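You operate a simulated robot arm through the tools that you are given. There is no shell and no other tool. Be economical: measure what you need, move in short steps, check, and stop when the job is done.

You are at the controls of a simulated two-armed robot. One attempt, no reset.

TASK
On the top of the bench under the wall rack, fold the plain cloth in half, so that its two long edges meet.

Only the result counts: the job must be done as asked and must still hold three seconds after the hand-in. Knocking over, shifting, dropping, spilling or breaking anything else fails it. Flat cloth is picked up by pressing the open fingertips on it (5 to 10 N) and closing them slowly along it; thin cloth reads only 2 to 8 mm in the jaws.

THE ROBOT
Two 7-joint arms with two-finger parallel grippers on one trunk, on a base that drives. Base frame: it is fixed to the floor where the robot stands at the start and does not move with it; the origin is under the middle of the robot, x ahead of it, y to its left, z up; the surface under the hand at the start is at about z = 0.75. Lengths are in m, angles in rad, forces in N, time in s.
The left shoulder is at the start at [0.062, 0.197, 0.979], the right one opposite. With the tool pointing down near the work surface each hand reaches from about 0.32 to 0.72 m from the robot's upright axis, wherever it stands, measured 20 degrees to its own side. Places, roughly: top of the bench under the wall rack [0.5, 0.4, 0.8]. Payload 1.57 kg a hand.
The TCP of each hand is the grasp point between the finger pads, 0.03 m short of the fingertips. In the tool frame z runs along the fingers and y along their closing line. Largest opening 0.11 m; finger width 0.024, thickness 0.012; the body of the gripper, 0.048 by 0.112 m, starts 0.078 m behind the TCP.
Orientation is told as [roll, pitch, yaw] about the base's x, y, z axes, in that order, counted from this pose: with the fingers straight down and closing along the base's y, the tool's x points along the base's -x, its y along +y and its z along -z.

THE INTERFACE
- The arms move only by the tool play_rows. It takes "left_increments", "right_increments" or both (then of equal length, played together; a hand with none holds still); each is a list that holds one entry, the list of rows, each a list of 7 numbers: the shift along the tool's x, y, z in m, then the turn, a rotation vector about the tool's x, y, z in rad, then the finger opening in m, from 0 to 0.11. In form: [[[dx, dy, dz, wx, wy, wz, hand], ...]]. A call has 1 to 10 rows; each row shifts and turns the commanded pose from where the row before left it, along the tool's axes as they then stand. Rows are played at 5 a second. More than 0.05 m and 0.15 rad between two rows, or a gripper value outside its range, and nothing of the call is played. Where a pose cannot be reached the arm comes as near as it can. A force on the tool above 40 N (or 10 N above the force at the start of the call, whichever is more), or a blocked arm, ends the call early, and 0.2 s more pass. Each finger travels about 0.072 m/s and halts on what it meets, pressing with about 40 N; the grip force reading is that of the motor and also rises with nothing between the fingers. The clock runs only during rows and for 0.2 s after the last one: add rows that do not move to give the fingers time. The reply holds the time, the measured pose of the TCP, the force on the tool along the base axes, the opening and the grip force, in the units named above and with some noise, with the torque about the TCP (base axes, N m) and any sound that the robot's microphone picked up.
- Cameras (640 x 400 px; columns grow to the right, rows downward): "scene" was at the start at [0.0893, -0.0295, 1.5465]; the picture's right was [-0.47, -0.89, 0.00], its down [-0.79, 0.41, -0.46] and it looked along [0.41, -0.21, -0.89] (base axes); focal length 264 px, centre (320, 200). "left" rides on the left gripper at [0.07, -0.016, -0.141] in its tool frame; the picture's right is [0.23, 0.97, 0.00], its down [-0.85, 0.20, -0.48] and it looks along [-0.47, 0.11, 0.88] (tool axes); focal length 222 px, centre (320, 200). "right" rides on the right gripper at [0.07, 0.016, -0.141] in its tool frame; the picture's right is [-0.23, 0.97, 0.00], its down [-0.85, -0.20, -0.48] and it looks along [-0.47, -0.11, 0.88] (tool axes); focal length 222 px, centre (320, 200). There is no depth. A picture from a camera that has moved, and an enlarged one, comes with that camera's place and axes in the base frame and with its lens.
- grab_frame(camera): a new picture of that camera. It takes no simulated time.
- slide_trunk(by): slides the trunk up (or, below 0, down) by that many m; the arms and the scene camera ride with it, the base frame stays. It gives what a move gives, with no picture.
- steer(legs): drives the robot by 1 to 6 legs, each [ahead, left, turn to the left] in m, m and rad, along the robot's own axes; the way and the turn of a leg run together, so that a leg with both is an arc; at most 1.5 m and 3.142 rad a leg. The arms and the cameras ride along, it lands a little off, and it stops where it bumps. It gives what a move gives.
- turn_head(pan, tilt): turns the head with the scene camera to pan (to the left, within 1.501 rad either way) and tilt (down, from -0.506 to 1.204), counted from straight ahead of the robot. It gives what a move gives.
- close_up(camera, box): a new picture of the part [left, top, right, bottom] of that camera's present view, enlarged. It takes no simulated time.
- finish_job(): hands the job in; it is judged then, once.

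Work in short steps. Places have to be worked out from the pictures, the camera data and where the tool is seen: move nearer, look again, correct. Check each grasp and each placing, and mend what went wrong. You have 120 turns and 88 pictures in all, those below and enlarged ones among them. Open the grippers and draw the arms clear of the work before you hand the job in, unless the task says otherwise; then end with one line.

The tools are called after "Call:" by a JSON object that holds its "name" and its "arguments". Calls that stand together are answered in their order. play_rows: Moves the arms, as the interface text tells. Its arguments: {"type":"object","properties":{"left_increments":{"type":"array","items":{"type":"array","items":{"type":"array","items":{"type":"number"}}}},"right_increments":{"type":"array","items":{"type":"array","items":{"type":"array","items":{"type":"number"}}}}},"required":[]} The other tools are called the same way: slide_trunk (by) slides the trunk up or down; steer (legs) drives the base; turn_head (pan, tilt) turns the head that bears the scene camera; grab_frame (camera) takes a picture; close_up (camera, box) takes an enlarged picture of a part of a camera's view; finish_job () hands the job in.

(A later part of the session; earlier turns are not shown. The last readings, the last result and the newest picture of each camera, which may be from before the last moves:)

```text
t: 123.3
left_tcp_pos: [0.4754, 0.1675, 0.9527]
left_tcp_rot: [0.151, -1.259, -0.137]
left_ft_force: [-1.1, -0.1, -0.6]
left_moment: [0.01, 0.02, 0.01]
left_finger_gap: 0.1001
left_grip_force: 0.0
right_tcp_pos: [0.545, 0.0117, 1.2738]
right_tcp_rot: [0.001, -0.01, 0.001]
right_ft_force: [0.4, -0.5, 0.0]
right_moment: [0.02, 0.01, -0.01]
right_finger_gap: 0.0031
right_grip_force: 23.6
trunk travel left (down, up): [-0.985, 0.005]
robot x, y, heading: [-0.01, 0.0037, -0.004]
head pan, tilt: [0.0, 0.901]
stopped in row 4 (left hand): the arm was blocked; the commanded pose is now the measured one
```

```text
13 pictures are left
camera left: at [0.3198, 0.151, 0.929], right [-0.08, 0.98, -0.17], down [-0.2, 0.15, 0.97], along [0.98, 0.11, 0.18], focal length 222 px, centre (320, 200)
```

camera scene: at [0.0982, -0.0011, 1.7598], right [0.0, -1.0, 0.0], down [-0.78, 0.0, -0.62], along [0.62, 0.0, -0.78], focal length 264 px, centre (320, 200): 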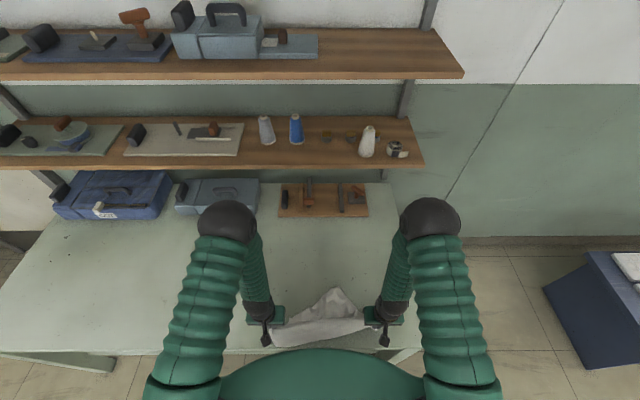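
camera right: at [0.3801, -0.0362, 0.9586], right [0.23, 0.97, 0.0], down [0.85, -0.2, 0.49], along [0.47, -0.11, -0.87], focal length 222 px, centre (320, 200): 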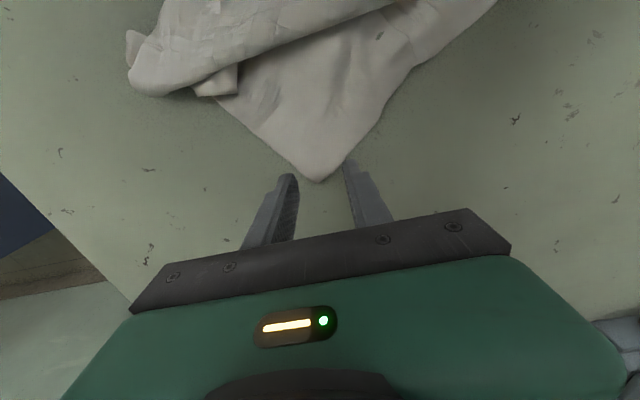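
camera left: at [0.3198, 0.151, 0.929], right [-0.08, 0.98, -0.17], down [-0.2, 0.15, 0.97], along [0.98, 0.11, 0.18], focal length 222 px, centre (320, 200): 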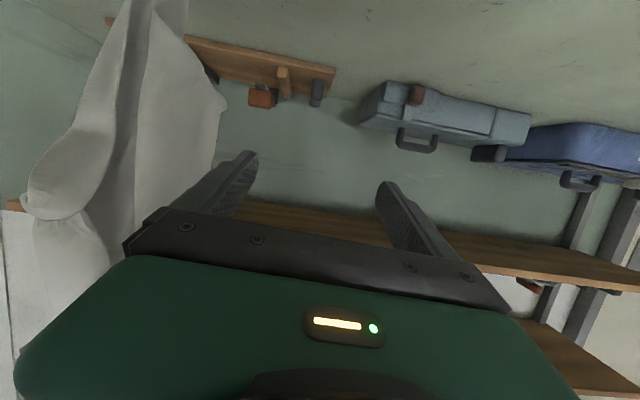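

The left arm hits its joint limits at this trunk height. I'll instead lay U on the bench as worked before: straighten the left hand out of the way, then lower the trunk while drawing the right hand to the right.

Call:
{"name": "play_rows", "arguments": {"left_increments": [[[0, 0.02, -0.015, 0, 0.14, 0, 0.06], [0, 0.02, -0.015, 0, 0.14, 0, 0.06], [0, 0.02, -0.015, 0, 0.14, 0, 0.06], [0, 0.02, -0.015, 0, 0.14, 0, 0.06], [0, 0.02, -0.01, 0, 0.14, 0, 0.06], [0, 0.02, -0.01, 0, 0.14, 0, 0.06], [0, 0, 0, 0, 0.14, 0, 0.06], [0, 0, 0, 0, 0.14, 0, 0.06], [0, 0, 0, 0, 0.13, 0, 0.05], [0, 0, 0, 0, 0, 0, 0.05]]]}}

Call:
{"name": "slide_trunk", "arguments": {"by": -0.12}}

Call:
{"name": "play_rows", "arguments": {"right_increments": [[[0, -0.03, 0.01, 0, 0, 0, 0], [0, -0.035, 0.01, 0, 0, 0, 0], [0, -0.035, 0.01, 0, 0, 0, 0], [0, 0, 0, 0, 0, 0, 0]]]}}

Call:
{"name": "slide_trunk", "arguments": {"by": -0.12}}

Call:
{"name": "play_rows", "arguments": {"right_increments": [[[0, -0.035, 0, 0, 0, 0, 0], [0, -0.04, 0.01, 0, 0, 0, 0], [0, -0.04, 0.02, 0, 0, 0, 0], [0, -0.035, 0.02, 0, 0, 0, 0], [0, 0, 0, 0, 0, 0, 0]]]}}

Call:
{"name": "close_up", "arguments": {"camera": "scene", "box": [230, 200, 422, 320]}}

```text
t: 125.5
left_tcp_pos: [0.4094, 0.2872, 1.0012]
left_tcp_rot: [0.045, -0.01, 0.008]
left_ft_force: [-0.1, -0.4, 0.2]
left_moment: [0.0, -0.03, 0.02]
left_finger_gap: 0.0499
left_grip_force: 0.0
right_tcp_pos: [0.5452, 0.0139, 1.2725]
right_tcp_rot: [0.0, -0.012, 0.0]
right_ft_force: [-0.2, -0.5, -0.3]
right_moment: [0.02, -0.01, 0.02]
right_finger_gap: 0.0032
right_grip_force: 24.6
trunk travel left (down, up): [-0.985, 0.005]
robot x, y, heading: [-0.0105, 0.0032, -0.005]
head pan, tilt: [0.0, 0.901]
```

```text
t: 127.0
left_tcp_pos: [0.411, 0.2869, 0.8814]
left_tcp_rot: [0.043, -0.008, 0.008]
left_ft_force: [-0.3, 0.7, -0.5]
left_moment: [0.03, 0.02, 0.01]
left_finger_gap: 0.0503
left_grip_force: 0.1
right_tcp_pos: [0.5446, 0.0154, 1.1536]
right_tcp_rot: [0.0, -0.012, 0.001]
right_ft_force: [-0.3, 0.8, -0.5]
right_moment: [0.03, -0.01, 0.0]
right_finger_gap: 0.003
right_grip_force: 24.5
trunk travel left (down, up): [-0.865, 0.125]
robot x, y, heading: [-0.011, -0.0025, -0.009]
head pan, tilt: [0.0, 0.901]
```

```text
t: 128.0
left_tcp_pos: [0.4093, 0.2866, 0.8826]
left_tcp_rot: [0.045, -0.01, 0.009]
left_ft_force: [0.6, -0.2, -0.4]
left_moment: [-0.04, 0.02, 0.01]
left_finger_gap: 0.0503
left_grip_force: 0.0
right_tcp_pos: [0.5462, -0.0862, 1.1238]
right_tcp_rot: [0.001, -0.013, 0.0]
right_ft_force: [0.2, 0.3, -0.7]
right_moment: [0.04, -0.02, 0.01]
right_finger_gap: 0.003
right_grip_force: 24.5
trunk travel left (down, up): [-0.865, 0.125]
robot x, y, heading: [-0.0143, -0.0058, -0.003]
head pan, tilt: [0.0, 0.901]
```

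```text
t: 129.2
left_tcp_pos: [0.408, 0.2856, 0.782]
left_tcp_rot: [0.045, -0.009, 0.008]
left_ft_force: [-0.4, -0.6, -0.4]
left_moment: [-0.01, -0.01, 0.01]
left_finger_gap: 0.0499
left_grip_force: 0.1
right_tcp_pos: [0.5431, -0.0865, 1.0209]
right_tcp_rot: [0.001, -0.014, 0.001]
right_ft_force: [0.2, -0.3, 0.3]
right_moment: [0.03, -0.04, 0.04]
right_finger_gap: 0.0031
right_grip_force: 24.0
trunk travel left (down, up): [-0.762, 0.228]
robot x, y, heading: [-0.013, -0.0019, -0.004]
head pan, tilt: [0.0, 0.901]
stopped: the force on the tool passed its limit at 95 N (the readings are from after the stop); the commanded pose is now the measured one
```

```text
t: 130.4
left_tcp_pos: [0.4089, 0.2857, 0.7816]
left_tcp_rot: [0.044, -0.011, 0.009]
left_ft_force: [-0.8, -0.5, 0.3]
left_moment: [0.03, 0.0, -0.03]
left_finger_gap: 0.0501
left_grip_force: 0.1
right_tcp_pos: [0.5442, -0.2393, 0.9691]
right_tcp_rot: [0.001, -0.013, 0.001]
right_ft_force: [0.8, 0.3, 0.2]
right_moment: [0.03, 0.03, -0.02]
right_finger_gap: 0.0034
right_grip_force: 24.7
trunk travel left (down, up): [-0.762, 0.228]
robot x, y, heading: [-0.0096, 0.0001, -0.006]
head pan, tilt: [0.0, 0.901]
```

```text
3.33 times, centred on (326, 260) of scene
camera zoom: at [0.1, -0.0006, 1.7467], right [0.0, -1.0, 0.0], down [-0.79, 0.0, -0.62], along [0.62, 0.0, -0.79], focal length 881 px, centre (300, 0)
```

zoom: 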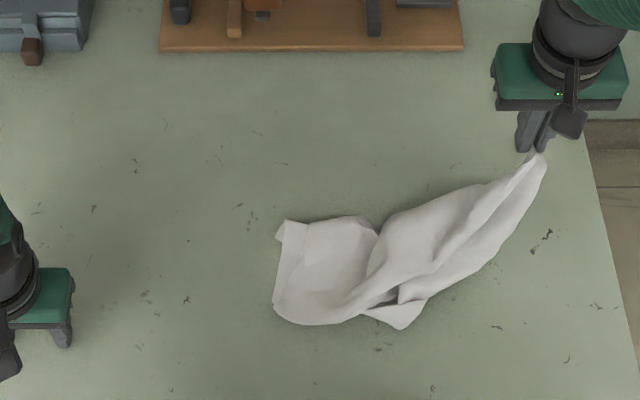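

The cloth is on the bench. I'll zoom in on its left end to tell the edges from the folds.

Call:
{"name": "close_up", "arguments": {"camera": "scene", "box": [304, 256, 368, 296]}}

```text
10.00 times, centred on (336, 276) of scene
camera zoom: at [0.1, -0.0006, 1.7467], right [0.0, -1.0, 0.0], down [-0.79, 0.0, -0.62], along [0.62, 0.0, -0.79], focal length 2644 px, centre (160, -560)
```

zoom: 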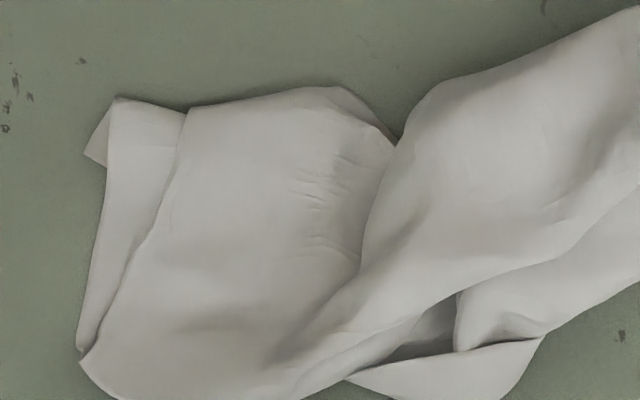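

The top layer has a true corner, V, at (0.546, −0.011). It sits at the end of the long edge from R, which makes it U. I'll bring the left hand over it, aiming to pinch only the top layer with a light press.

Call:
{"name": "play_rows", "arguments": {"left_increments": [[[0, 0, -0.048, 0.044, 0, 0, 0.05], [-0.015, -0.0388, 0, 0, 0, 0, 0.045], [-0.015, -0.0388, 0, 0, 0, 0, 0.04], [-0.015, -0.0388, 0, 0, 0, 0, 0.036], [-0.015, -0.0388, 0, 0, 0, 0, 0.036], [-0.015, -0.0388, 0, 0, 0, 0, 0.036], [-0.015, -0.0388, 0, 0, 0, 0, 0.036], [-0.015, -0.0388, 0, 0, 0, 0, 0.036], [-0.014, -0.0388, 0.01, 0, 0, 0, 0.036], [0, 0, 0.01, 0, 0, 0, 0.036]]]}}

Call:
{"name": "grab_frame", "arguments": {"camera": "left"}}

```text
t: 132.6
left_tcp_pos: [0.5282, -0.0279, 0.8088]
left_tcp_rot: [0.001, -0.011, 0.01]
left_ft_force: [-0.1, 0.5, 0.9]
left_moment: [0.01, -0.01, -0.05]
left_finger_gap: 0.0359
left_grip_force: 0.1
right_tcp_pos: [0.5444, -0.2382, 0.9702]
right_tcp_rot: [0.002, -0.012, 0.002]
right_ft_force: [0.6, 0.1, -0.5]
right_moment: [-0.02, 0.0, 0.02]
right_finger_gap: 0.0031
right_grip_force: 24.2
trunk travel left (down, up): [-0.762, 0.228]
robot x, y, heading: [-0.0114, -0.0021, -0.003]
head pan, tilt: [0.0, 0.901]
```

```text
10 pictures are left
camera left: at [0.4596, -0.0441, 0.9512], right [-0.24, 0.97, 0.0], down [0.85, 0.21, 0.49], along [0.47, 0.11, -0.87], focal length 222 px, centre (320, 200)
```

left: 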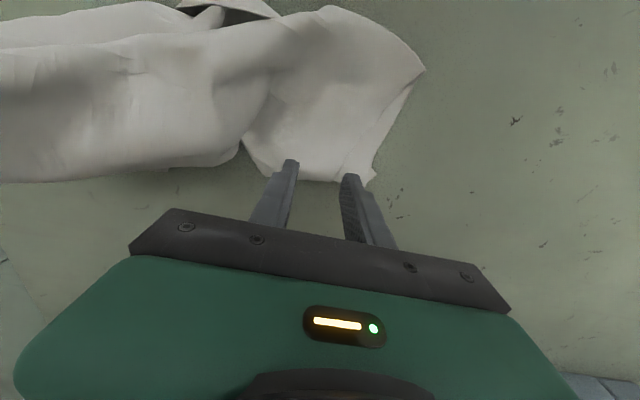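

The fingers are over the corner. I'll lower gently to contact.

Call:
{"name": "play_rows", "arguments": {"left_increments": [[[0, 0.002, 0.015, 0, 0, 0, 0.036], [0, 0, 0.007, 0, 0, 0, 0.036], [0, 0, 0.003, 0, 0, 0, 0.036], [0, 0, 0.001, 0, 0, 0, 0.036], [0, 0, 0, 0, 0, 0, 0.036], [0, 0, 0, 0, 0, 0, 0.036]]]}}

```text
t: 134.0
left_tcp_pos: [0.5302, -0.0256, 0.7853]
left_tcp_rot: [0.001, -0.012, 0.009]
left_ft_force: [0.3, 0.8, 0.8]
left_moment: [-0.02, 0.03, 0.0]
left_finger_gap: 0.0357
left_grip_force: 0.1
right_tcp_pos: [0.5442, -0.239, 0.9696]
right_tcp_rot: [0.002, -0.012, 0.001]
right_ft_force: [-0.6, 0.4, -0.3]
right_moment: [0.01, 0.01, -0.01]
right_finger_gap: 0.0029
right_grip_force: 24.3
trunk travel left (down, up): [-0.762, 0.228]
robot x, y, heading: [-0.0125, 0.0015, -0.007]
head pan, tilt: [0.0, 0.901]
```

Call:
{"name": "play_rows", "arguments": {"left_increments": [[[0, 0, 0.002, 0, 0, 0, 0.036], [0, 0, 0.001, 0, 0, 0, 0.036], [0, 0, 0, 0, 0, 0, 0.036], [0, 0, 0, 0, 0, 0, 0.036]]]}}

```text
t: 135.0
left_tcp_pos: [0.5315, -0.0248, 0.7836]
left_tcp_rot: [0.002, -0.013, 0.009]
left_ft_force: [1.0, -0.2, 11.4]
left_moment: [0.21, 0.12, -0.01]
left_finger_gap: 0.0357
left_grip_force: 0.1
right_tcp_pos: [0.5442, -0.2385, 0.9707]
right_tcp_rot: [0.002, -0.014, 0.001]
right_ft_force: [0.9, -0.4, 0.2]
right_moment: [0.04, -0.03, -0.03]
right_finger_gap: 0.0033
right_grip_force: 24.7
trunk travel left (down, up): [-0.762, 0.228]
robot x, y, heading: [-0.0115, -0.0045, -0.001]
head pan, tilt: [0.0, 0.901]
```

It presses with 11 N. I'll ease up 0.7 mm and close slowly, so that mainly the top layer is gathered.

Call:
{"name": "play_rows", "arguments": {"left_increments": [[[0, 0, -0.0007, 0, 0, 0, 0.035], [0, 0, 0, 0, 0, 0, 0.031], [0, 0, 0, 0, 0, 0, 0.026], [0, 0, 0, 0, 0, 0, 0.021], [0, 0, 0, 0, 0, 0, 0.016], [0, 0, 0, 0, 0, 0, 0.011], [0, 0, 0, 0, 0, 0, 0.005], [0, 0, 0, 0, 0, 0, 0.0], [0, 0, 0, 0, 0, 0, 0.0]]]}}

```text
t: 137.0
left_tcp_pos: [0.531, -0.0251, 0.7835]
left_tcp_rot: [0.001, -0.012, 0.009]
left_ft_force: [1.1, 1.6, 11.8]
left_moment: [0.13, 0.08, -0.01]
left_finger_gap: 0.0078
left_grip_force: 27.3
right_tcp_pos: [0.5441, -0.2379, 0.9706]
right_tcp_rot: [0.002, -0.013, 0.004]
right_ft_force: [-0.5, 1.0, 0.5]
right_moment: [0.01, -0.01, -0.01]
right_finger_gap: 0.0029
right_grip_force: 24.5
trunk travel left (down, up): [-0.762, 0.228]
robot x, y, heading: [-0.0086, 0.003, -0.007]
head pan, tilt: [0.0, 0.901]
```

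The gap is 7.8 mm, so it holds cloth, possibly more than one layer. I'll lift and spread the hands, raise the trunk, shake, and look.

Call:
{"name": "play_rows", "arguments": {"left_increments": [[[0.005, 0.022, -0.031, 0, 0, 0, 0], [0.01, 0.024, -0.031, 0, 0, 0, 0], [0.01, 0.024, -0.031, 0, 0, 0, 0], [0.01, 0.024, -0.031, 0, 0, 0, 0], [0.01, 0.024, -0.031, 0, 0, 0, 0], [0.01, 0.024, -0.031, 0, 0, 0, 0], [0.01, 0, 0, 0, 0, 0, 0]]], "right_increments": [[[0.01, 0.005, 0, 0, 0, 0, 0], [0.01, 0.005, 0, 0, 0, 0, 0], [0.01, 0.005, 0, 0, 0, 0, 0], [0.01, 0.005, 0, 0, 0, 0, 0], [0.01, 0.005, 0, 0, 0, 0, 0], [0.015, 0.005, 0, 0, 0, 0, 0], [0.015, 0.005, 0, 0, 0, 0, 0]]]}}

Call:
{"name": "slide_trunk", "arguments": {"by": 0.22}}

Call:
{"name": "play_rows", "arguments": {"left_increments": [[[0.045, 0, 0, 0, 0, 0, 0], [-0.045, 0, 0, 0, 0, 0, 0], [0.045, 0, 0, 0, 0, 0, 0], [-0.045, 0, 0, 0, 0, 0, 0], [0, 0, 0, 0, 0, 0, 0], [0, 0, 0, 0, 0, 0, 0], [0, 0, 0, 0, 0, 0, 0], [0, 0, 0, 0, 0, 0, 0], [0, 0, 0, 0, 0, 0, 0]]], "right_increments": [[[0.045, 0, 0, 0, 0, 0, 0], [-0.045, 0, 0, 0, 0, 0, 0], [0.045, 0, 0, 0, 0, 0, 0], [-0.045, 0, 0, 0, 0, 0, 0], [0, 0, 0, 0, 0, 0, 0], [0, 0, 0, 0, 0, 0, 0], [0, 0, 0, 0, 0, 0, 0], [0, 0, 0, 0, 0, 0, 0], [0, 0, 0, 0, 0, 0, 0]]]}}

Call:
{"name": "close_up", "arguments": {"camera": "scene", "box": [220, 220, 412, 340]}}

```text
t: 138.6
left_tcp_pos: [0.4596, 0.1175, 0.9671]
left_tcp_rot: [0.001, -0.009, 0.009]
left_ft_force: [-0.3, -0.7, 0.2]
left_moment: [-0.01, -0.01, 0.01]
left_finger_gap: 0.0067
left_grip_force: 26.4
right_tcp_pos: [0.4648, -0.2002, 0.9701]
right_tcp_rot: [0.0, -0.013, 0.0]
right_ft_force: [0.2, 0.4, -0.2]
right_moment: [0.02, 0.0, -0.03]
right_finger_gap: 0.0032
right_grip_force: 24.6
trunk travel left (down, up): [-0.762, 0.228]
robot x, y, heading: [-0.0116, -0.0039, -0.006]
head pan, tilt: [0.0, 0.901]
```

```text
t: 140.9
left_tcp_pos: [0.4612, 0.1161, 1.1867]
left_tcp_rot: [0.002, -0.011, 0.007]
left_ft_force: [0.5, 0.4, -0.3]
left_moment: [-0.03, 0.0, 0.01]
left_finger_gap: 0.0065
left_grip_force: 26.3
right_tcp_pos: [0.4658, -0.2009, 1.1903]
right_tcp_rot: [-0.001, -0.012, 0.001]
right_ft_force: [0.1, -0.5, 0.6]
right_moment: [0.01, -0.03, -0.04]
right_finger_gap: 0.0029
right_grip_force: 24.4
trunk travel left (down, up): [-0.982, 0.008]
robot x, y, heading: [-0.0115, 0.0014, -0.002]
head pan, tilt: [0.0, 0.901]
```

```text
t: 142.9
left_tcp_pos: [0.4637, 0.1167, 1.1827]
left_tcp_rot: [0.002, -0.007, 0.009]
left_ft_force: [-0.2, 0.3, -0.4]
left_moment: [-0.05, 0.03, 0.03]
left_finger_gap: 0.0065
left_grip_force: 26.6
right_tcp_pos: [0.4674, -0.2029, 1.1901]
right_tcp_rot: [0.0, -0.012, 0.002]
right_ft_force: [-1.1, 0.4, -0.3]
right_moment: [0.01, 0.01, -0.02]
right_finger_gap: 0.0032
right_grip_force: 24.4
trunk travel left (down, up): [-0.982, 0.008]
robot x, y, heading: [-0.0065, 0.0012, -0.001]
head pan, tilt: [0.0, 0.901]
```

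```text
3.33 times, centred on (316, 280) of scene
camera zoom: at [0.1016, -0.0013, 1.9667], right [0.0, -1.0, 0.0], down [-0.79, 0.0, -0.62], along [0.62, 0.0, -0.79], focal length 881 px, centre (333, -67)
```

zoom: 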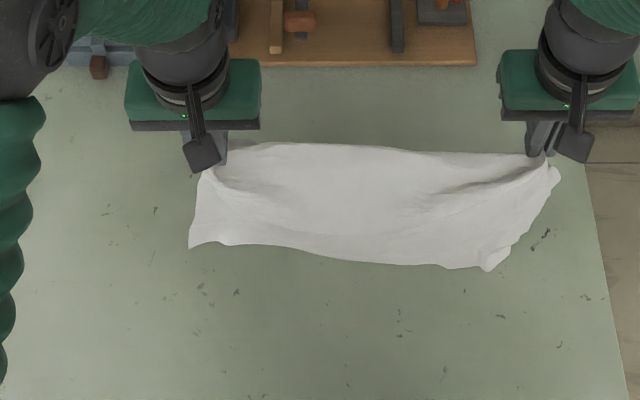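

It now hangs cleanly from its full long edge, with both lower corners free. Next I'll bring it back to x≈0.34 and lower it so the bottom edge touches down near the front. I'll raise the arms and lower the trunk together to keep the joints comfortable.

Call:
{"name": "play_rows", "arguments": {"left_increments": [[[0.02, 0, -0.02, 0, 0, 0, 0], [0.025, 0, -0.02, 0, 0, 0, 0], [0.025, 0, -0.02, 0, 0, 0, 0], [0.025, 0, -0.02, 0, 0, 0, 0], [0.025, 0, -0.02, 0, 0, 0, 0], [0, 0, 0, 0, 0, 0, 0], [0, 0, 0, 0, 0, 0, 0]]], "right_increments": [[[0.02, 0, -0.018, 0, 0, 0, 0], [0.025, 0, -0.019, 0, 0, 0, 0], [0.026, 0, -0.019, 0, 0, 0, 0], [0.026, 0, -0.019, 0, 0, 0, 0], [0.026, 0, -0.019, 0, 0, 0, 0], [0, 0, 0, 0, 0, 0, 0], [0, 0, 0, 0, 0, 0, 0]]]}}

Call:
{"name": "slide_trunk", "arguments": {"by": -0.215}}

Call:
{"name": "close_up", "arguments": {"camera": "scene", "box": [220, 220, 412, 340]}}

```text
t: 144.5
left_tcp_pos: [0.3431, 0.1144, 1.2858]
left_tcp_rot: [0.002, -0.006, 0.008]
left_ft_force: [-0.1, 0.5, -1.3]
left_moment: [0.03, -0.01, 0.01]
left_finger_gap: 0.0064
left_grip_force: 26.6
right_tcp_pos: [0.3451, -0.2021, 1.283]
right_tcp_rot: [0.001, -0.011, -0.001]
right_ft_force: [-0.3, 0.5, -0.5]
right_moment: [0.03, 0.02, 0.01]
right_finger_gap: 0.0034
right_grip_force: 23.9
trunk travel left (down, up): [-0.982, 0.008]
robot x, y, heading: [-0.0086, 0.0014, -0.005]
head pan, tilt: [0.0, 0.901]
```

```text
t: 146.8
left_tcp_pos: [0.3381, 0.115, 1.0691]
left_tcp_rot: [0.003, -0.011, 0.007]
left_ft_force: [0.6, -0.3, -0.6]
left_moment: [-0.03, 0.01, 0.02]
left_finger_gap: 0.0067
left_grip_force: 25.9
right_tcp_pos: [0.3422, -0.2027, 1.068]
right_tcp_rot: [0.0, -0.01, 0.002]
right_ft_force: [-0.1, -0.1, 0.3]
right_moment: [0.0, -0.02, -0.03]
right_finger_gap: 0.0032
right_grip_force: 24.6
trunk travel left (down, up): [-0.767, 0.223]
robot x, y, heading: [-0.0071, -0.0028, -0.001]
head pan, tilt: [0.0, 0.901]
```

```text
3.33 times, centred on (316, 280) of scene
camera zoom: at [0.0978, -0.0011, 1.7519], right [0.0, -1.0, 0.0], down [-0.78, 0.0, -0.62], along [0.62, 0.0, -0.78], focal length 881 px, centre (333, -67)
```

zoom: 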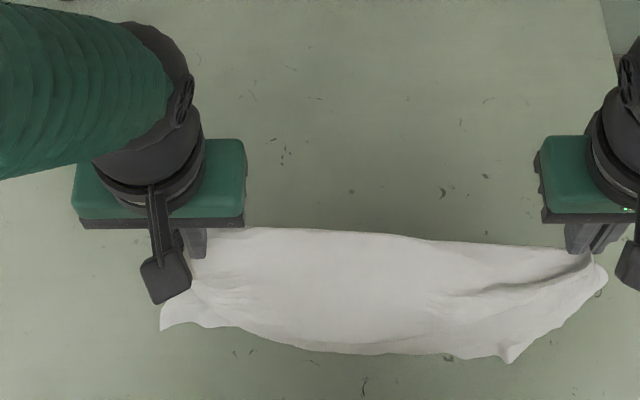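

The bottom edge is touching the bench at x≈0.32–0.35. Now I'll lay the cloth flat by moving the hands forward and down in an arc.

Call:
{"name": "play_rows", "arguments": {"left_increments": [[[-0.04, 0, 0.01, 0, 0, 0, 0], [-0.04, 0, 0.013, 0, 0, 0, 0], [-0.04, 0, 0.017, 0, 0, 0, 0], [-0.0376, 0, 0.0218, 0, 0, 0, 0], [-0.034, 0, 0.0271, 0, 0, 0, 0], [-0.0295, 0, 0.0319, 0, 0, 0, 0], [-0.0244, 0, 0.036, 0, 0, 0, 0], [-0.0187, 0, 0.0392, 0, 0, 0, 0], [-0.0127, 0, 0.035, 0, 0, 0, 0], [0, 0, 0, 0, 0, 0, 0]]], "right_increments": [[[-0.04, 0, 0.01, 0, 0, 0, 0], [-0.04, 0, 0.013, 0, 0, 0, 0], [-0.04, 0, 0.017, 0, 0, 0, 0], [-0.0376, 0, 0.0218, 0, 0, 0, 0], [-0.034, 0, 0.0271, 0, 0, 0, 0], [-0.0295, 0, 0.0319, 0, 0, 0, 0], [-0.0244, 0, 0.036, 0, 0, 0, 0], [-0.0187, 0, 0.0392, 0, 0, 0, 0], [-0.0127, 0, 0.035, 0, 0, 0, 0], [0, 0, 0, 0, 0, 0, 0]]]}}

Call:
{"name": "play_rows", "arguments": {"left_increments": [[[-0.004, 0.002, 0.015, 0, 0, 0, 0], [-0.004, 0.002, 0.015, 0, 0, 0, 0], [-0.003, 0.002, 0.015, 0, 0, 0, 0], [0, 0, 0, 0, 0, 0, 0]]], "right_increments": [[[-0.004, -0.002, 0.015, 0, 0, 0, 0], [-0.004, -0.002, 0.015, 0, 0, 0, 0], [-0.003, -0.002, 0.015, 0, 0, 0, 0], [0, 0, 0, 0, 0, 0, 0]]]}}

Call:
{"name": "close_up", "arguments": {"camera": "scene", "box": [220, 220, 412, 340]}}

```text
t: 149.0
left_tcp_pos: [0.6206, 0.1169, 0.8423]
left_tcp_rot: [0.002, -0.01, 0.009]
left_ft_force: [0.9, -0.7, 0.3]
left_moment: [-0.02, 0.03, -0.01]
left_finger_gap: 0.0065
left_grip_force: 26.3
right_tcp_pos: [0.6235, -0.2039, 0.8404]
right_tcp_rot: [0.0, -0.014, 0.003]
right_ft_force: [-0.6, 0.0, 1.0]
right_moment: [0.0, 0.04, -0.02]
right_finger_gap: 0.0033
right_grip_force: 24.5
trunk travel left (down, up): [-0.767, 0.223]
robot x, y, heading: [-0.0059, -0.0011, -0.004]
head pan, tilt: [0.0, 0.901]
```

```text
t: 150.0
left_tcp_pos: [0.6319, 0.1232, 0.7959]
left_tcp_rot: [0.003, -0.009, 0.009]
left_ft_force: [-0.5, -0.2, 1.2]
left_moment: [-0.08, -0.01, -0.05]
left_finger_gap: 0.0066
left_grip_force: 26.4
right_tcp_pos: [0.635, -0.2088, 0.7957]
right_tcp_rot: [0.001, -0.011, 0.0]
right_ft_force: [-0.2, 1.1, -0.4]
right_moment: [0.06, 0.03, -0.03]
right_finger_gap: 0.0029
right_grip_force: 24.0
trunk travel left (down, up): [-0.767, 0.223]
robot x, y, heading: [-0.0083, -0.0018, 0.001]
head pan, tilt: [0.0, 0.901]
```

```text
3.33 times, centred on (316, 280) of scene
camera zoom: at [0.1011, -0.001, 1.7517], right [0.0, -1.0, 0.0], down [-0.79, 0.0, -0.62], along [0.62, 0.0, -0.79], focal length 881 px, centre (333, -67)
```

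zoom: 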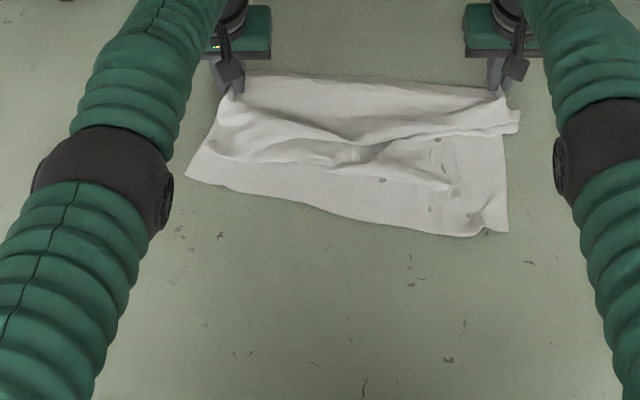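

The near edge slid forward during the arc, so the cloth is bunched up. I'll lift it back to hanging and lower it straight down at the near side. Then I'll pull the held edge forward at low height, so the cloth's own weight keeps the near edge in place.

Call:
{"name": "play_rows", "arguments": {"left_increments": [[[0.01, 0, -0.045, 0, 0, 0, 0], [0.0127, 0, -0.035, 0, 0, 0, 0], [0.0187, 0, -0.0392, 0, 0, 0, 0], [0.0244, 0, -0.036, 0, 0, 0, 0], [0.0295, 0, -0.0319, 0, 0, 0, 0], [0.034, 0, -0.0271, 0, 0, 0, 0], [0.0376, 0, -0.0218, 0, 0, 0, 0], [0.045, 0, -0.02, 0, 0, 0, 0], [0.045, 0, -0.02, 0, 0, 0, 0], [0.045, 0, -0.02, 0, 0, 0, 0]]], "right_increments": [[[0.01, 0, -0.045, 0, 0, 0, 0], [0.0127, 0, -0.035, 0, 0, 0, 0], [0.0187, 0, -0.0392, 0, 0, 0, 0], [0.0244, 0, -0.036, 0, 0, 0, 0], [0.0295, 0, -0.0319, 0, 0, 0, 0], [0.034, 0, -0.0271, 0, 0, 0, 0], [0.0376, 0, -0.0218, 0, 0, 0, 0], [0.045, 0, -0.02, 0, 0, 0, 0], [0.045, 0, -0.02, 0, 0, 0, 0], [0.045, 0, -0.02, 0, 0, 0, 0]]]}}

Call:
{"name": "play_rows", "arguments": {"left_increments": [[[0, 0, -0.03, 0, 0, 0, 0], [0, 0, 0, 0, 0, 0, 0], [0, 0, 0, 0, 0, 0, 0], [0, 0, 0, 0, 0, 0, 0], [0, 0, 0, 0, 0, 0, 0], [0, 0, 0, 0, 0, 0, 0], [0, 0, 0, 0, 0, 0, 0]]], "right_increments": [[[0, 0, -0.03, 0, 0, 0, 0], [0, 0, 0, 0, 0, 0, 0], [0, 0, 0, 0, 0, 0, 0], [0, 0, 0, 0, 0, 0, 0], [0, 0, 0, 0, 0, 0, 0], [0, 0, 0, 0, 0, 0, 0], [0, 0, 0, 0, 0, 0, 0]]]}}

Call:
{"name": "slide_trunk", "arguments": {"by": -0.2}}

Call:
{"name": "play_rows", "arguments": {"left_increments": [[[-0.03, 0, 0.025, 0, 0, 0, 0], [-0.035, 0, 0.02, 0, 0, 0, 0], [-0.035, 0, 0.015, 0, 0, 0, 0], [-0.035, 0, 0.01, 0, 0, 0, 0], [-0.035, 0, 0.01, 0, 0, 0, 0], [-0.035, 0, 0.005, 0, 0, 0, 0], [-0.035, 0, 0.005, 0, 0, 0, 0], [-0.035, 0, 0.005, 0, 0, 0, 0], [-0.02, 0, 0, 0, 0, 0, 0], [0, 0, 0, 0, 0, 0, 0]]], "right_increments": [[[-0.03, 0, 0.025, 0, 0, 0, 0], [-0.035, 0, 0.02, 0, 0, 0, 0], [-0.035, 0, 0.015, 0, 0, 0, 0], [-0.035, 0, 0.01, 0, 0, 0, 0], [-0.035, 0, 0.01, 0, 0, 0, 0], [-0.035, 0, 0.005, 0, 0, 0, 0], [-0.035, 0, 0.005, 0, 0, 0, 0], [-0.035, 0, 0.005, 0, 0, 0, 0], [-0.02, 0, 0, 0, 0, 0, 0], [0, 0, 0, 0, 0, 0, 0]]]}}

Call:
{"name": "close_up", "arguments": {"camera": "scene", "box": [204, 230, 428, 370]}}

```text
t: 151.7
left_tcp_pos: [0.6599, 0.0817, 1.0024]
left_tcp_rot: [-0.016, 0.004, -0.002]
left_ft_force: [-16.1, -20.3, 2.1]
left_moment: [-0.69, 0.5, -0.32]
left_finger_gap: 0.0022
left_grip_force: 24.0
left hand out of reach, approached as far as the arm can: row 1, 2, 3, 4, 5, 6, 7, 8
right_tcp_pos: [0.4671, -0.2024, 1.0343]
right_tcp_rot: [0.009, -0.038, 0.006]
right_ft_force: [15.5, 19.8, -3.3]
right_moment: [0.57, -0.55, -0.37]
right_finger_gap: 0.0036
right_grip_force: 24.5
trunk travel left (down, up): [-0.767, 0.223]
robot x, y, heading: [-0.0118, -0.003, -0.002]
head pan, tilt: [0.0, 0.901]
stopped in row 8 (left hand): the force on the tool passed its limit at 43 N (the readings are from after the stop); the commanded pose is now the measured one
```

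```text
t: 153.3
left_tcp_pos: [0.6652, 0.0824, 1.0314]
left_tcp_rot: [-0.016, 0.003, 0.0]
left_ft_force: [-23.1, -28.3, 2.1]
left_moment: [-0.94, 0.74, -0.42]
left_finger_gap: 0.0024
left_grip_force: 23.8
right_tcp_pos: [0.4674, -0.2035, 1.0625]
right_tcp_rot: [0.005, -0.035, 0.004]
right_ft_force: [22.6, 28.3, -3.0]
right_moment: [0.8, -0.72, -0.51]
right_finger_gap: 0.0045
right_grip_force: 24.6
trunk travel left (down, up): [-0.767, 0.223]
robot x, y, heading: [-0.0111, -0.0021, 0.0]
head pan, tilt: [0.0, 0.901]
```

```text
t: 155.4
left_tcp_pos: [0.6634, 0.0822, 0.8317]
left_tcp_rot: [-0.019, 0.003, -0.001]
left_ft_force: [-22.7, -27.5, 2.7]
left_moment: [-0.93, 0.66, -0.38]
left_finger_gap: 0.0026
left_grip_force: 24.3
right_tcp_pos: [0.4658, -0.2033, 0.8623]
right_tcp_rot: [0.006, -0.032, 0.004]
right_ft_force: [22.1, 27.4, -3.0]
right_moment: [0.81, -0.71, -0.55]
right_finger_gap: 0.0045
right_grip_force: 25.1
trunk travel left (down, up): [-0.567, 0.423]
robot x, y, heading: [-0.0097, -0.0016, -0.003]
head pan, tilt: [0.0, 0.901]
```

```text
t: 156.8
left_tcp_pos: [0.6728, 0.1033, 0.7845]
left_tcp_rot: [-0.016, -0.022, 0.004]
left_ft_force: [-6.4, -2.9, 33.7]
left_moment: [-0.36, -0.1, -0.06]
left_finger_gap: 0.0021
left_grip_force: 23.9
left hand out of reach, approached as far as the arm can: row 1, 2, 3, 4, 5, 6
right_tcp_pos: [0.6626, -0.2063, 0.7833]
right_tcp_rot: [0.005, -0.028, 0.002]
right_ft_force: [0.6, 0.5, 0.1]
right_moment: [-0.04, 0.03, 0.0]
right_finger_gap: 0.0031
right_grip_force: 24.6
trunk travel left (down, up): [-0.567, 0.423]
robot x, y, heading: [-0.0104, 0.0018, -0.001]
head pan, tilt: [0.0, 0.901]
stopped in row 6 (left hand): the force on the tool passed its limit at 48 N (the readings are from after the stop); the commanded pose is now the measured one
```

```text
2.86 times, centred on (316, 300) of scene
camera zoom: at [0.0956, -0.0036, 1.5523], right [0.0, -1.0, 0.0], down [-0.78, 0.0, -0.62], along [0.62, 0.0, -0.78], focal length 756 px, centre (331, -86)
```

zoom: 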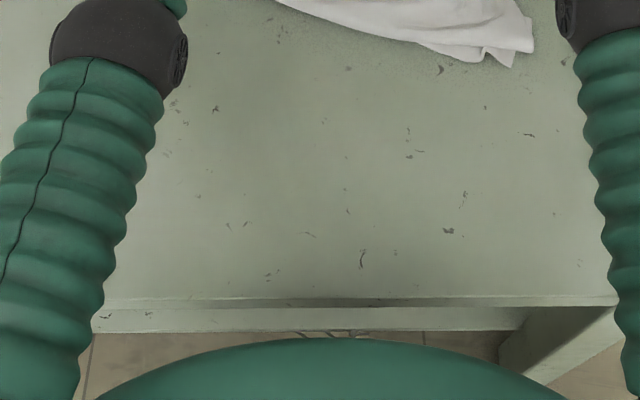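

The left arm hit a reach limit and the hands went skew. The trunk is now back at its normal height, where the arms work well. I'll unload the left hand and look at the state.

Call:
{"name": "play_rows", "arguments": {"left_increments": [[[0.005, 0, -0.006, 0, 0, 0, 0], [0.005, 0, -0.004, 0, 0, 0, 0], [0, 0, 0, 0, 0, 0, 0]]], "right_increments": [[[0, 0, -0.005, 0, 0, 0, 0], [0, 0, 0, 0, 0, 0, 0], [0, 0, 0, 0, 0, 0, 0]]]}}

Call:
{"name": "close_up", "arguments": {"camera": "scene", "box": [224, 160, 416, 280]}}

```text
t: 157.6
left_tcp_pos: [0.6604, 0.1055, 0.7865]
left_tcp_rot: [-0.013, -0.01, 0.003]
left_ft_force: [-0.3, -0.8, 0.5]
left_moment: [0.01, 0.0, -0.01]
left_finger_gap: 0.0025
left_grip_force: 24.2
right_tcp_pos: [0.6634, -0.2053, 0.7879]
right_tcp_rot: [0.005, -0.024, 0.004]
right_ft_force: [-0.6, -0.9, 0.1]
right_moment: [0.01, 0.02, 0.01]
right_finger_gap: 0.003
right_grip_force: 24.1
trunk travel left (down, up): [-0.567, 0.423]
robot x, y, heading: [-0.0068, -0.0033, -0.0]
head pan, tilt: [0.0, 0.901]
```

```text
3.33 times, centred on (320, 220) of scene
camera zoom: at [0.1011, -0.0013, 1.5514], right [0.0, -1.0, 0.0], down [-0.79, 0.0, -0.62], along [0.62, 0.0, -0.79], focal length 881 px, centre (320, 133)
```

zoom: 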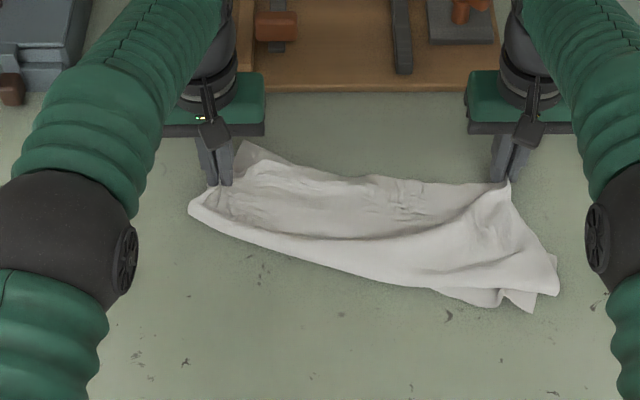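

The cloth is a bunched strip and I can't read the layers. I'll draw the hands back a little, lift with the trunk, shake it out and look again.

Call:
{"name": "play_rows", "arguments": {"left_increments": [[[0.02, 0, -0.02, 0, 0, 0, 0], [0.03, 0, -0.02, 0, 0, 0, 0], [0.035, 0, -0.02, 0, 0, 0, 0], [0.035, 0, -0.02, 0, 0, 0, 0], [0.035, 0, -0.02, 0, 0, 0, 0], [0.035, 0, 0, 0, 0, 0, 0], [0, 0, 0, 0, 0, 0, 0]]], "right_increments": [[[0.02, 0, -0.02, 0, 0, 0, 0], [0.03, 0, -0.02, 0, 0, 0, 0], [0.035, 0, -0.02, 0, 0, 0, 0], [0.035, 0, -0.02, 0, 0, 0, 0], [0.035, 0, -0.02, 0, 0, 0, 0], [0.035, 0, 0, 0, 0, 0, 0], [0, 0, 0, 0, 0, 0, 0]]]}}

Call:
{"name": "slide_trunk", "arguments": {"by": 0.28}}

Call:
{"name": "play_rows", "arguments": {"left_increments": [[[0.04, 0, 0, 0, 0, 0, 0], [-0.04, 0, 0, 0, 0, 0, 0], [0.04, 0, 0, 0, 0, 0, 0], [-0.04, 0, 0, 0, 0, 0, 0], [0, 0, 0, 0, 0, 0, 0], [0, 0, 0, 0, 0, 0, 0], [0, 0, 0, 0, 0, 0, 0], [0, 0, 0, 0, 0, 0, 0], [0, 0, 0, 0, 0, 0, 0]]], "right_increments": [[[0.04, 0, 0, 0, 0, 0, 0], [-0.04, 0, 0, 0, 0, 0, 0], [0.04, 0, 0, 0, 0, 0, 0], [-0.04, 0, 0, 0, 0, 0, 0], [0, 0, 0, 0, 0, 0, 0], [0, 0, 0, 0, 0, 0, 0], [0, 0, 0, 0, 0, 0, 0], [0, 0, 0, 0, 0, 0, 0], [0, 0, 0, 0, 0, 0, 0]]]}}

Call:
{"name": "close_up", "arguments": {"camera": "scene", "box": [220, 220, 412, 340]}}

```text
t: 159.2
left_tcp_pos: [0.4701, 0.1075, 0.8859]
left_tcp_rot: [-0.013, -0.012, 0.004]
left_ft_force: [-0.5, 0.9, 0.5]
left_moment: [0.0, 0.02, 0.02]
left_finger_gap: 0.0025
left_grip_force: 24.2
right_tcp_pos: [0.4718, -0.2059, 0.8811]
right_tcp_rot: [0.004, -0.025, 0.002]
right_ft_force: [-0.6, -0.3, 0.0]
right_moment: [0.02, 0.02, -0.03]
right_finger_gap: 0.0032
right_grip_force: 24.3
trunk travel left (down, up): [-0.567, 0.423]
robot x, y, heading: [-0.0134, -0.0012, -0.004]
head pan, tilt: [0.0, 0.901]
```

```text
t: 162.1
left_tcp_pos: [0.4707, 0.1081, 1.1656]
left_tcp_rot: [-0.015, -0.012, 0.003]
left_ft_force: [0.1, -0.3, -0.7]
left_moment: [-0.04, 0.0, 0.02]
left_finger_gap: 0.0023
left_grip_force: 23.6
right_tcp_pos: [0.4708, -0.206, 1.1611]
right_tcp_rot: [0.004, -0.023, 0.003]
right_ft_force: [0.5, 0.7, 0.3]
right_moment: [-0.01, 0.02, 0.01]
right_finger_gap: 0.0029
right_grip_force: 24.7
trunk travel left (down, up): [-0.847, 0.143]
robot x, y, heading: [-0.011, -0.0002, -0.002]
head pan, tilt: [0.0, 0.901]
```

```text
t: 164.1
left_tcp_pos: [0.4708, 0.1061, 1.1668]
left_tcp_rot: [-0.014, -0.011, 0.003]
left_ft_force: [0.5, 0.4, -0.5]
left_moment: [-0.01, 0.0, 0.01]
left_finger_gap: 0.0022
left_grip_force: 23.7
right_tcp_pos: [0.4728, -0.2058, 1.1617]
right_tcp_rot: [0.005, -0.023, 0.003]
right_ft_force: [0.9, -0.8, -0.3]
right_moment: [-0.02, 0.0, -0.03]
right_finger_gap: 0.0028
right_grip_force: 24.3
trunk travel left (down, up): [-0.847, 0.143]
robot x, y, heading: [-0.0116, -0.0007, -0.002]
head pan, tilt: [0.0, 0.901]
```

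```text
3.33 times, centred on (316, 280) of scene
camera zoom: at [0.1008, -0.0014, 1.8317], right [0.0, -1.0, 0.0], down [-0.79, 0.0, -0.62], along [0.62, 0.0, -0.79], focal length 881 px, centre (333, -67)
```

zoom: 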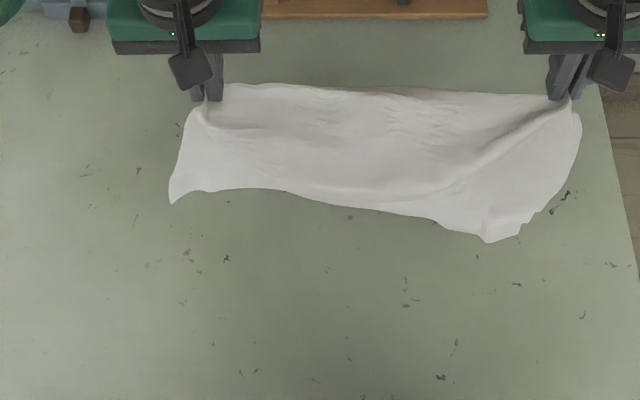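

It still hangs cleanly from the long edge. This time I'll lay it along a 45° path so the hanging part stays vertical and nothing slides: half forward, then straight back over to fold. First, bring the bottom edge to touch at x≈0.42.

Call:
{"name": "play_rows", "arguments": {"left_increments": [[[0.025, 0, -0.02, 0, 0, 0, 0], [0.025, 0, -0.025, 0, 0, 0, 0], [0, 0, 0, 0, 0, 0, 0], [0, 0, 0, 0, 0, 0, 0], [0, 0, 0, 0, 0, 0, 0], [0, 0, 0, 0, 0, 0, 0], [0, 0, 0, 0, 0, 0, 0]]], "right_increments": [[[0.025, 0, -0.025, 0, 0, 0, 0], [0.025, 0, -0.025, 0, 0, 0, 0], [0, 0, 0, 0, 0, 0, 0], [0, 0, 0, 0, 0, 0, 0], [0, 0, 0, 0, 0, 0, 0], [0, 0, 0, 0, 0, 0, 0], [0, 0, 0, 0, 0, 0, 0]]]}}

Call:
{"name": "slide_trunk", "arguments": {"by": -0.145}}

Call:
{"name": "play_rows", "arguments": {"left_increments": [[[-0.02, 0, 0.025, 0, 0, 0, 0], [-0.031, 0, 0.031, 0, 0, 0, 0], [-0.031, 0, 0.031, 0, 0, 0, 0], [-0.031, 0, 0.031, 0, 0, 0, 0], [-0.031, 0, 0.031, 0, 0, 0, 0], [0, 0, 0, 0, 0, 0, 0], [0, 0, 0, 0, 0, 0, 0]]], "right_increments": [[[-0.02, 0, 0.025, 0, 0, 0, 0], [-0.031, 0, 0.031, 0, 0, 0, 0], [-0.031, 0, 0.031, 0, 0, 0, 0], [-0.031, 0, 0.031, 0, 0, 0, 0], [-0.031, 0, 0.031, 0, 0, 0, 0], [0, 0, 0, 0, 0, 0, 0], [0, 0, 0, 0, 0, 0, 0]]]}}

Call:
{"name": "close_up", "arguments": {"camera": "scene", "box": [220, 220, 412, 340]}}

```text
t: 165.7
left_tcp_pos: [0.4212, 0.1078, 1.2102]
left_tcp_rot: [-0.015, -0.009, 0.004]
left_ft_force: [-0.9, -0.6, -0.1]
left_moment: [-0.02, 0.01, -0.02]
left_finger_gap: 0.0025
left_grip_force: 24.6
right_tcp_pos: [0.4237, -0.2032, 1.2086]
right_tcp_rot: [0.003, -0.024, 0.001]
right_ft_force: [0.2, 0.3, -0.8]
right_moment: [-0.03, 0.02, 0.02]
right_finger_gap: 0.003
right_grip_force: 24.6
trunk travel left (down, up): [-0.847, 0.143]
robot x, y, heading: [-0.013, -0.0015, -0.001]
head pan, tilt: [0.0, 0.901]
```

```text
t: 167.4
left_tcp_pos: [0.4202, 0.1071, 1.0655]
left_tcp_rot: [-0.014, -0.014, 0.003]
left_ft_force: [-0.2, 0.1, -0.3]
left_moment: [-0.01, 0.0, 0.0]
left_finger_gap: 0.0022
left_grip_force: 23.6
right_tcp_pos: [0.4217, -0.2037, 1.0656]
right_tcp_rot: [0.006, -0.025, 0.003]
right_ft_force: [-0.7, 0.0, 0.5]
right_moment: [0.0, -0.03, -0.01]
right_finger_gap: 0.0032
right_grip_force: 24.6
trunk travel left (down, up): [-0.702, 0.288]
robot x, y, heading: [-0.0101, -0.0002, -0.007]
head pan, tilt: [0.0, 0.901]
```

```text
t: 169.0
left_tcp_pos: [0.5651, 0.107, 0.9189]
left_tcp_rot: [-0.013, -0.013, 0.003]
left_ft_force: [0.6, 0.3, -0.3]
left_moment: [-0.02, -0.02, 0.02]
left_finger_gap: 0.0027
left_grip_force: 23.6
right_tcp_pos: [0.5692, -0.2022, 0.9205]
right_tcp_rot: [0.006, -0.026, 0.003]
right_ft_force: [0.0, 0.1, 0.1]
right_moment: [-0.02, -0.02, 0.02]
right_finger_gap: 0.0031
right_grip_force: 24.9
trunk travel left (down, up): [-0.702, 0.288]
robot x, y, heading: [-0.0105, -0.0031, -0.001]
head pan, tilt: [0.0, 0.901]
```

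```text
3.33 times, centred on (316, 280) of scene
camera zoom: at [0.0989, -0.0012, 1.6868], right [0.0, -1.0, 0.0], down [-0.79, 0.0, -0.62], along [0.62, 0.0, -0.79], focal length 881 px, centre (333, -67)
```

zoom: 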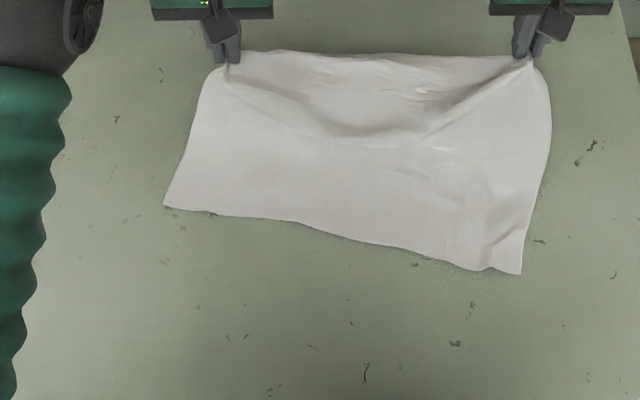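

This is a clean lay, with the near edge running from (0.463, 0.182) to (0.391, −0.195). The left grip sits about 6 cm in from its edge, so each hand gets its own target. I'll advance the left slightly to complete its half, then fold both hands back onto the near edge, pitching forward a little.

Call:
{"name": "play_rows", "arguments": {"left_increments": [[[-0.0175, -0.002, 0.021, 0, 0, 0, 0], [-0.0175, -0.002, 0.021, 0, 0, 0, 0], [0, 0, 0, 0, 0, 0, 0], [0.0146, 0.0036, 0.0159, 0, -0.1, 0, 0], [0.0231, 0.0036, 0.014, 0, -0.1, 0, 0], [0.0244, 0.0036, 0.0119, 0, -0.1, 0, 0], [0.0254, 0.0036, 0.0098, 0, -0.1, 0, 0], [0.0263, 0.0036, 0.0075, 0, -0.1, 0, 0], [0, 0, 0, 0, 0, 0, 0], [0, 0, 0, 0, 0, 0, 0]]], "right_increments": [[[0.01, 0, 0, 0, 0, 0, 0], [0.01, 0, 0, 0, 0, 0, 0], [0, 0, 0, 0, 0, 0, 0], [0.0305, 0.0068, 0.0259, 0, -0.1, 0, 0], [0.033, 0.0068, 0.0231, 0, -0.1, 0, 0], [0.0351, 0.0068, 0.02, 0, -0.1, 0, 0], [0.0369, 0.0068, 0.0167, 0, -0.1, 0, 0], [0.0358, 0.0068, 0.0072, 0, -0.1, 0, 0], [0, 0, 0, 0, 0, 0, 0], [0, 0, 0, 0, 0, 0, 0]]]}}

Call:
{"name": "close_up", "arguments": {"camera": "scene", "box": [220, 220, 412, 340]}}

```text
t: 171.2
left_tcp_pos: [0.5025, 0.1169, 0.7933]
left_tcp_rot: [-0.015, -0.513, 0.01]
left_ft_force: [1.2, 0.3, 0.3]
left_moment: [0.0, -0.01, 0.01]
left_finger_gap: 0.0023
left_grip_force: 23.7
right_tcp_pos: [0.4016, -0.169, 0.7897]
right_tcp_rot: [0.005, -0.525, -0.001]
right_ft_force: [0.4, -0.8, 0.2]
right_moment: [0.0, -0.01, 0.0]
right_finger_gap: 0.003
right_grip_force: 24.5
trunk travel left (down, up): [-0.702, 0.288]
robot x, y, heading: [-0.009, -0.0034, -0.006]
head pan, tilt: [0.0, 0.901]
```

```text
3.33 times, centred on (316, 280) of scene
camera zoom: at [0.0993, -0.0013, 1.6868], right [0.0, -1.0, 0.0], down [-0.79, 0.0, -0.62], along [0.62, 0.0, -0.79], focal length 881 px, centre (333, -67)
```

zoom: 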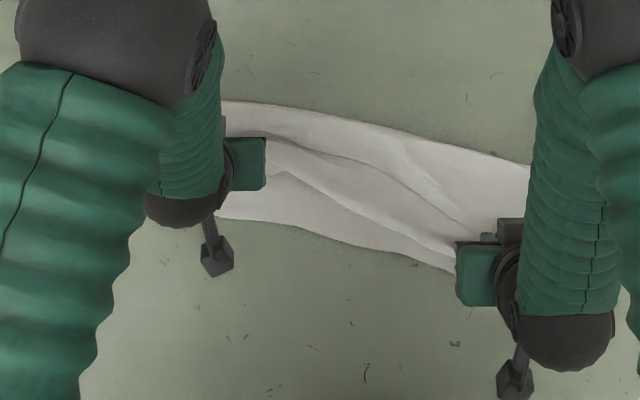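

The fold lies well, with the fold line parallel to the near edge. The hem beyond the left grip is flipped back on top, leaving about 4 cm to the near edge. I'll release the left hand, lift it clear, and find the hem's corner while the right keeps holding.

Call:
{"name": "play_rows", "arguments": {"left_increments": [[[0, 0, 0, 0, 0, 0, 0.015], [0, 0, 0, 0, 0, 0, 0.03], [0, 0, 0, 0, 0, 0, 0.045], [-0.008, 0, -0.015, 0, 0, 0, 0.05], [-0.0195, 0, -0.035, 0, 0, 0, 0.05], [-0.0195, 0, -0.035, 0, 0.1, 0, 0.05], [0, 0.045, 0, 0, 0.14, 0, 0.05], [0, 0.045, 0, 0, 0.14, 0, 0.05], [0, 0.045, 0, 0, 0.13, 0, 0.05], [0, 0.045, 0, 0, 0, 0, 0.05]]]}}

Call:
{"name": "play_rows", "arguments": {"left_increments": [[[0.04, 0.02, 0, 0, 0, 0, 0.045], [0.04, 0.02, 0, 0, 0, 0, 0.04], [0.04, 0, 0, 0, 0, 0, 0.036], [0, 0, 0, 0, 0, 0, 0.036]]]}}

Call:
{"name": "close_up", "arguments": {"camera": "scene", "box": [240, 225, 400, 325]}}

```text
t: 173.4
left_tcp_pos: [0.4989, 0.2998, 0.8881]
left_tcp_rot: [-0.015, 0.0, 0.002]
left_ft_force: [0.1, -0.1, -0.2]
left_moment: [0.02, 0.02, -0.01]
left_finger_gap: 0.0504
left_grip_force: 0.1
right_tcp_pos: [0.4011, -0.1688, 0.7896]
right_tcp_rot: [0.004, -0.527, 0.002]
right_ft_force: [0.2, 0.6, 1.3]
right_moment: [-0.04, -0.01, -0.03]
right_finger_gap: 0.0032
right_grip_force: 24.1
trunk travel left (down, up): [-0.702, 0.288]
robot x, y, heading: [-0.0105, -0.0009, -0.004]
head pan, tilt: [0.0, 0.901]
```

```text
t: 174.4
left_tcp_pos: [0.3809, 0.3395, 0.8897]
left_tcp_rot: [-0.014, -0.002, 0.003]
left_ft_force: [-0.5, 0.3, 0.0]
left_moment: [0.0, 0.03, -0.01]
left_finger_gap: 0.0358
left_grip_force: 0.0
right_tcp_pos: [0.4015, -0.1689, 0.7903]
right_tcp_rot: [0.006, -0.526, 0.0]
right_ft_force: [-0.3, 0.4, -1.1]
right_moment: [-0.01, -0.01, -0.03]
right_finger_gap: 0.0032
right_grip_force: 24.2
trunk travel left (down, up): [-0.702, 0.288]
robot x, y, heading: [-0.0107, -0.0023, 0.001]
head pan, tilt: [0.0, 0.901]
```

```text
4.00 times, centred on (320, 275) of scene
camera zoom: at [0.0997, -0.0002, 1.6867], right [0.0, -1.0, 0.0], down [-0.79, 0.0, -0.62], along [0.62, 0.0, -0.79], focal length 1058 px, centre (320, -100)
```

zoom: 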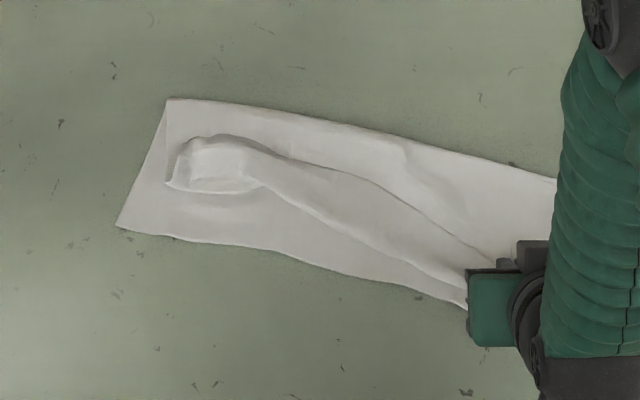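

Now the picture is clear. The bottom layer lies flat, and the top layer's hem is flipped back, with its corner at about (0.545, 0.124). It needs to flip over x≈0.50 to land on the near-left corner (0.462, 0.183). I'll bring the left hand over the hem corner.

Call:
{"name": "play_rows", "arguments": {"left_increments": [[[-0.0253, -0.038, 0, 0, 0, 0, 0.036], [-0.0253, -0.038, 0, 0, 0, 0, 0.036], [-0.0253, -0.038, 0, 0, 0, 0, 0.036], [-0.0253, -0.038, 0, 0, 0, 0, 0.036], [-0.0253, -0.038, 0, 0, 0, 0, 0.036], [-0.0255, -0.0375, 0, 0, 0, 0, 0.036], [0, 0, 0.045, 0, 0, 0, 0.036], [0, 0, 0.04, 0, 0, 0, 0.036], [0, 0, 0.008, 0, 0, 0, 0.036], [0, 0, 0, 0, 0, 0, 0.036]]]}}

```text
t: 176.6
left_tcp_pos: [0.5333, 0.1126, 0.8004]
left_tcp_rot: [-0.013, -0.005, 0.003]
left_ft_force: [0.2, -0.5, -0.1]
left_moment: [-0.02, -0.01, -0.05]
left_finger_gap: 0.036
left_grip_force: 0.1
right_tcp_pos: [0.4006, -0.169, 0.7893]
right_tcp_rot: [0.005, -0.526, -0.001]
right_ft_force: [0.1, 0.2, -0.1]
right_moment: [-0.02, -0.02, 0.0]
right_finger_gap: 0.0032
right_grip_force: 24.0
trunk travel left (down, up): [-0.702, 0.288]
robot x, y, heading: [-0.0131, -0.0004, -0.004]
head pan, tilt: [0.0, 0.901]
```

Not in contact yet. I'll lower in small steps until a light force shows.

Call:
{"name": "play_rows", "arguments": {"left_increments": [[[0, 0, 0.008, 0, 0, 0, 0.036], [0, 0, 0.005, 0, 0, 0, 0.036], [0, 0, 0.002, 0, 0, 0, 0.036], [0, 0, 0, 0, 0, 0, 0.036], [0, 0, 0, 0, 0, 0, 0.036]]]}}

```text
t: 177.8
left_tcp_pos: [0.5338, 0.1094, 0.7837]
left_tcp_rot: [-0.014, -0.003, 0.004]
left_ft_force: [-0.4, 0.5, 1.6]
left_moment: [-0.03, -0.02, -0.02]
left_finger_gap: 0.0359
left_grip_force: 0.2
right_tcp_pos: [0.4013, -0.169, 0.79]
right_tcp_rot: [0.006, -0.525, 0.001]
right_ft_force: [-0.2, 0.4, -0.5]
right_moment: [0.0, 0.02, -0.01]
right_finger_gap: 0.0032
right_grip_force: 24.3
trunk travel left (down, up): [-0.702, 0.288]
robot x, y, heading: [-0.0111, -0.0013, -0.007]
head pan, tilt: [0.0, 0.901]
```

It is in light contact. I'll press 0.8 mm more and close slowly.

Call:
{"name": "play_rows", "arguments": {"left_increments": [[[0, 0, 0.0008, 0, 0, 0, 0.036], [0, 0, 0, 0, 0, 0, 0.032], [0, 0, 0, 0, 0, 0, 0.027], [0, 0, 0, 0, 0, 0, 0.022], [0, 0, 0, 0, 0, 0, 0.017], [0, 0, 0, 0, 0, 0, 0.012], [0, 0, 0, 0, 0, 0, 0.006], [0, 0, 0, 0, 0, 0, 0.0], [0, 0, 0, 0, 0, 0, 0.0]]]}}

```text
t: 179.8
left_tcp_pos: [0.5322, 0.1102, 0.7826]
left_tcp_rot: [-0.014, -0.003, 0.004]
left_ft_force: [-0.4, -0.2, 9.4]
left_moment: [-0.03, -0.08, -0.01]
left_finger_gap: 0.0037
left_grip_force: 24.3
right_tcp_pos: [0.4013, -0.1683, 0.7901]
right_tcp_rot: [0.004, -0.529, -0.002]
right_ft_force: [1.0, 1.2, 0.1]
right_moment: [0.02, -0.01, -0.05]
right_finger_gap: 0.0034
right_grip_force: 23.9
trunk travel left (down, up): [-0.702, 0.288]
robot x, y, heading: [-0.0067, -0.004, -0.003]
head pan, tilt: [0.0, 0.901]
```

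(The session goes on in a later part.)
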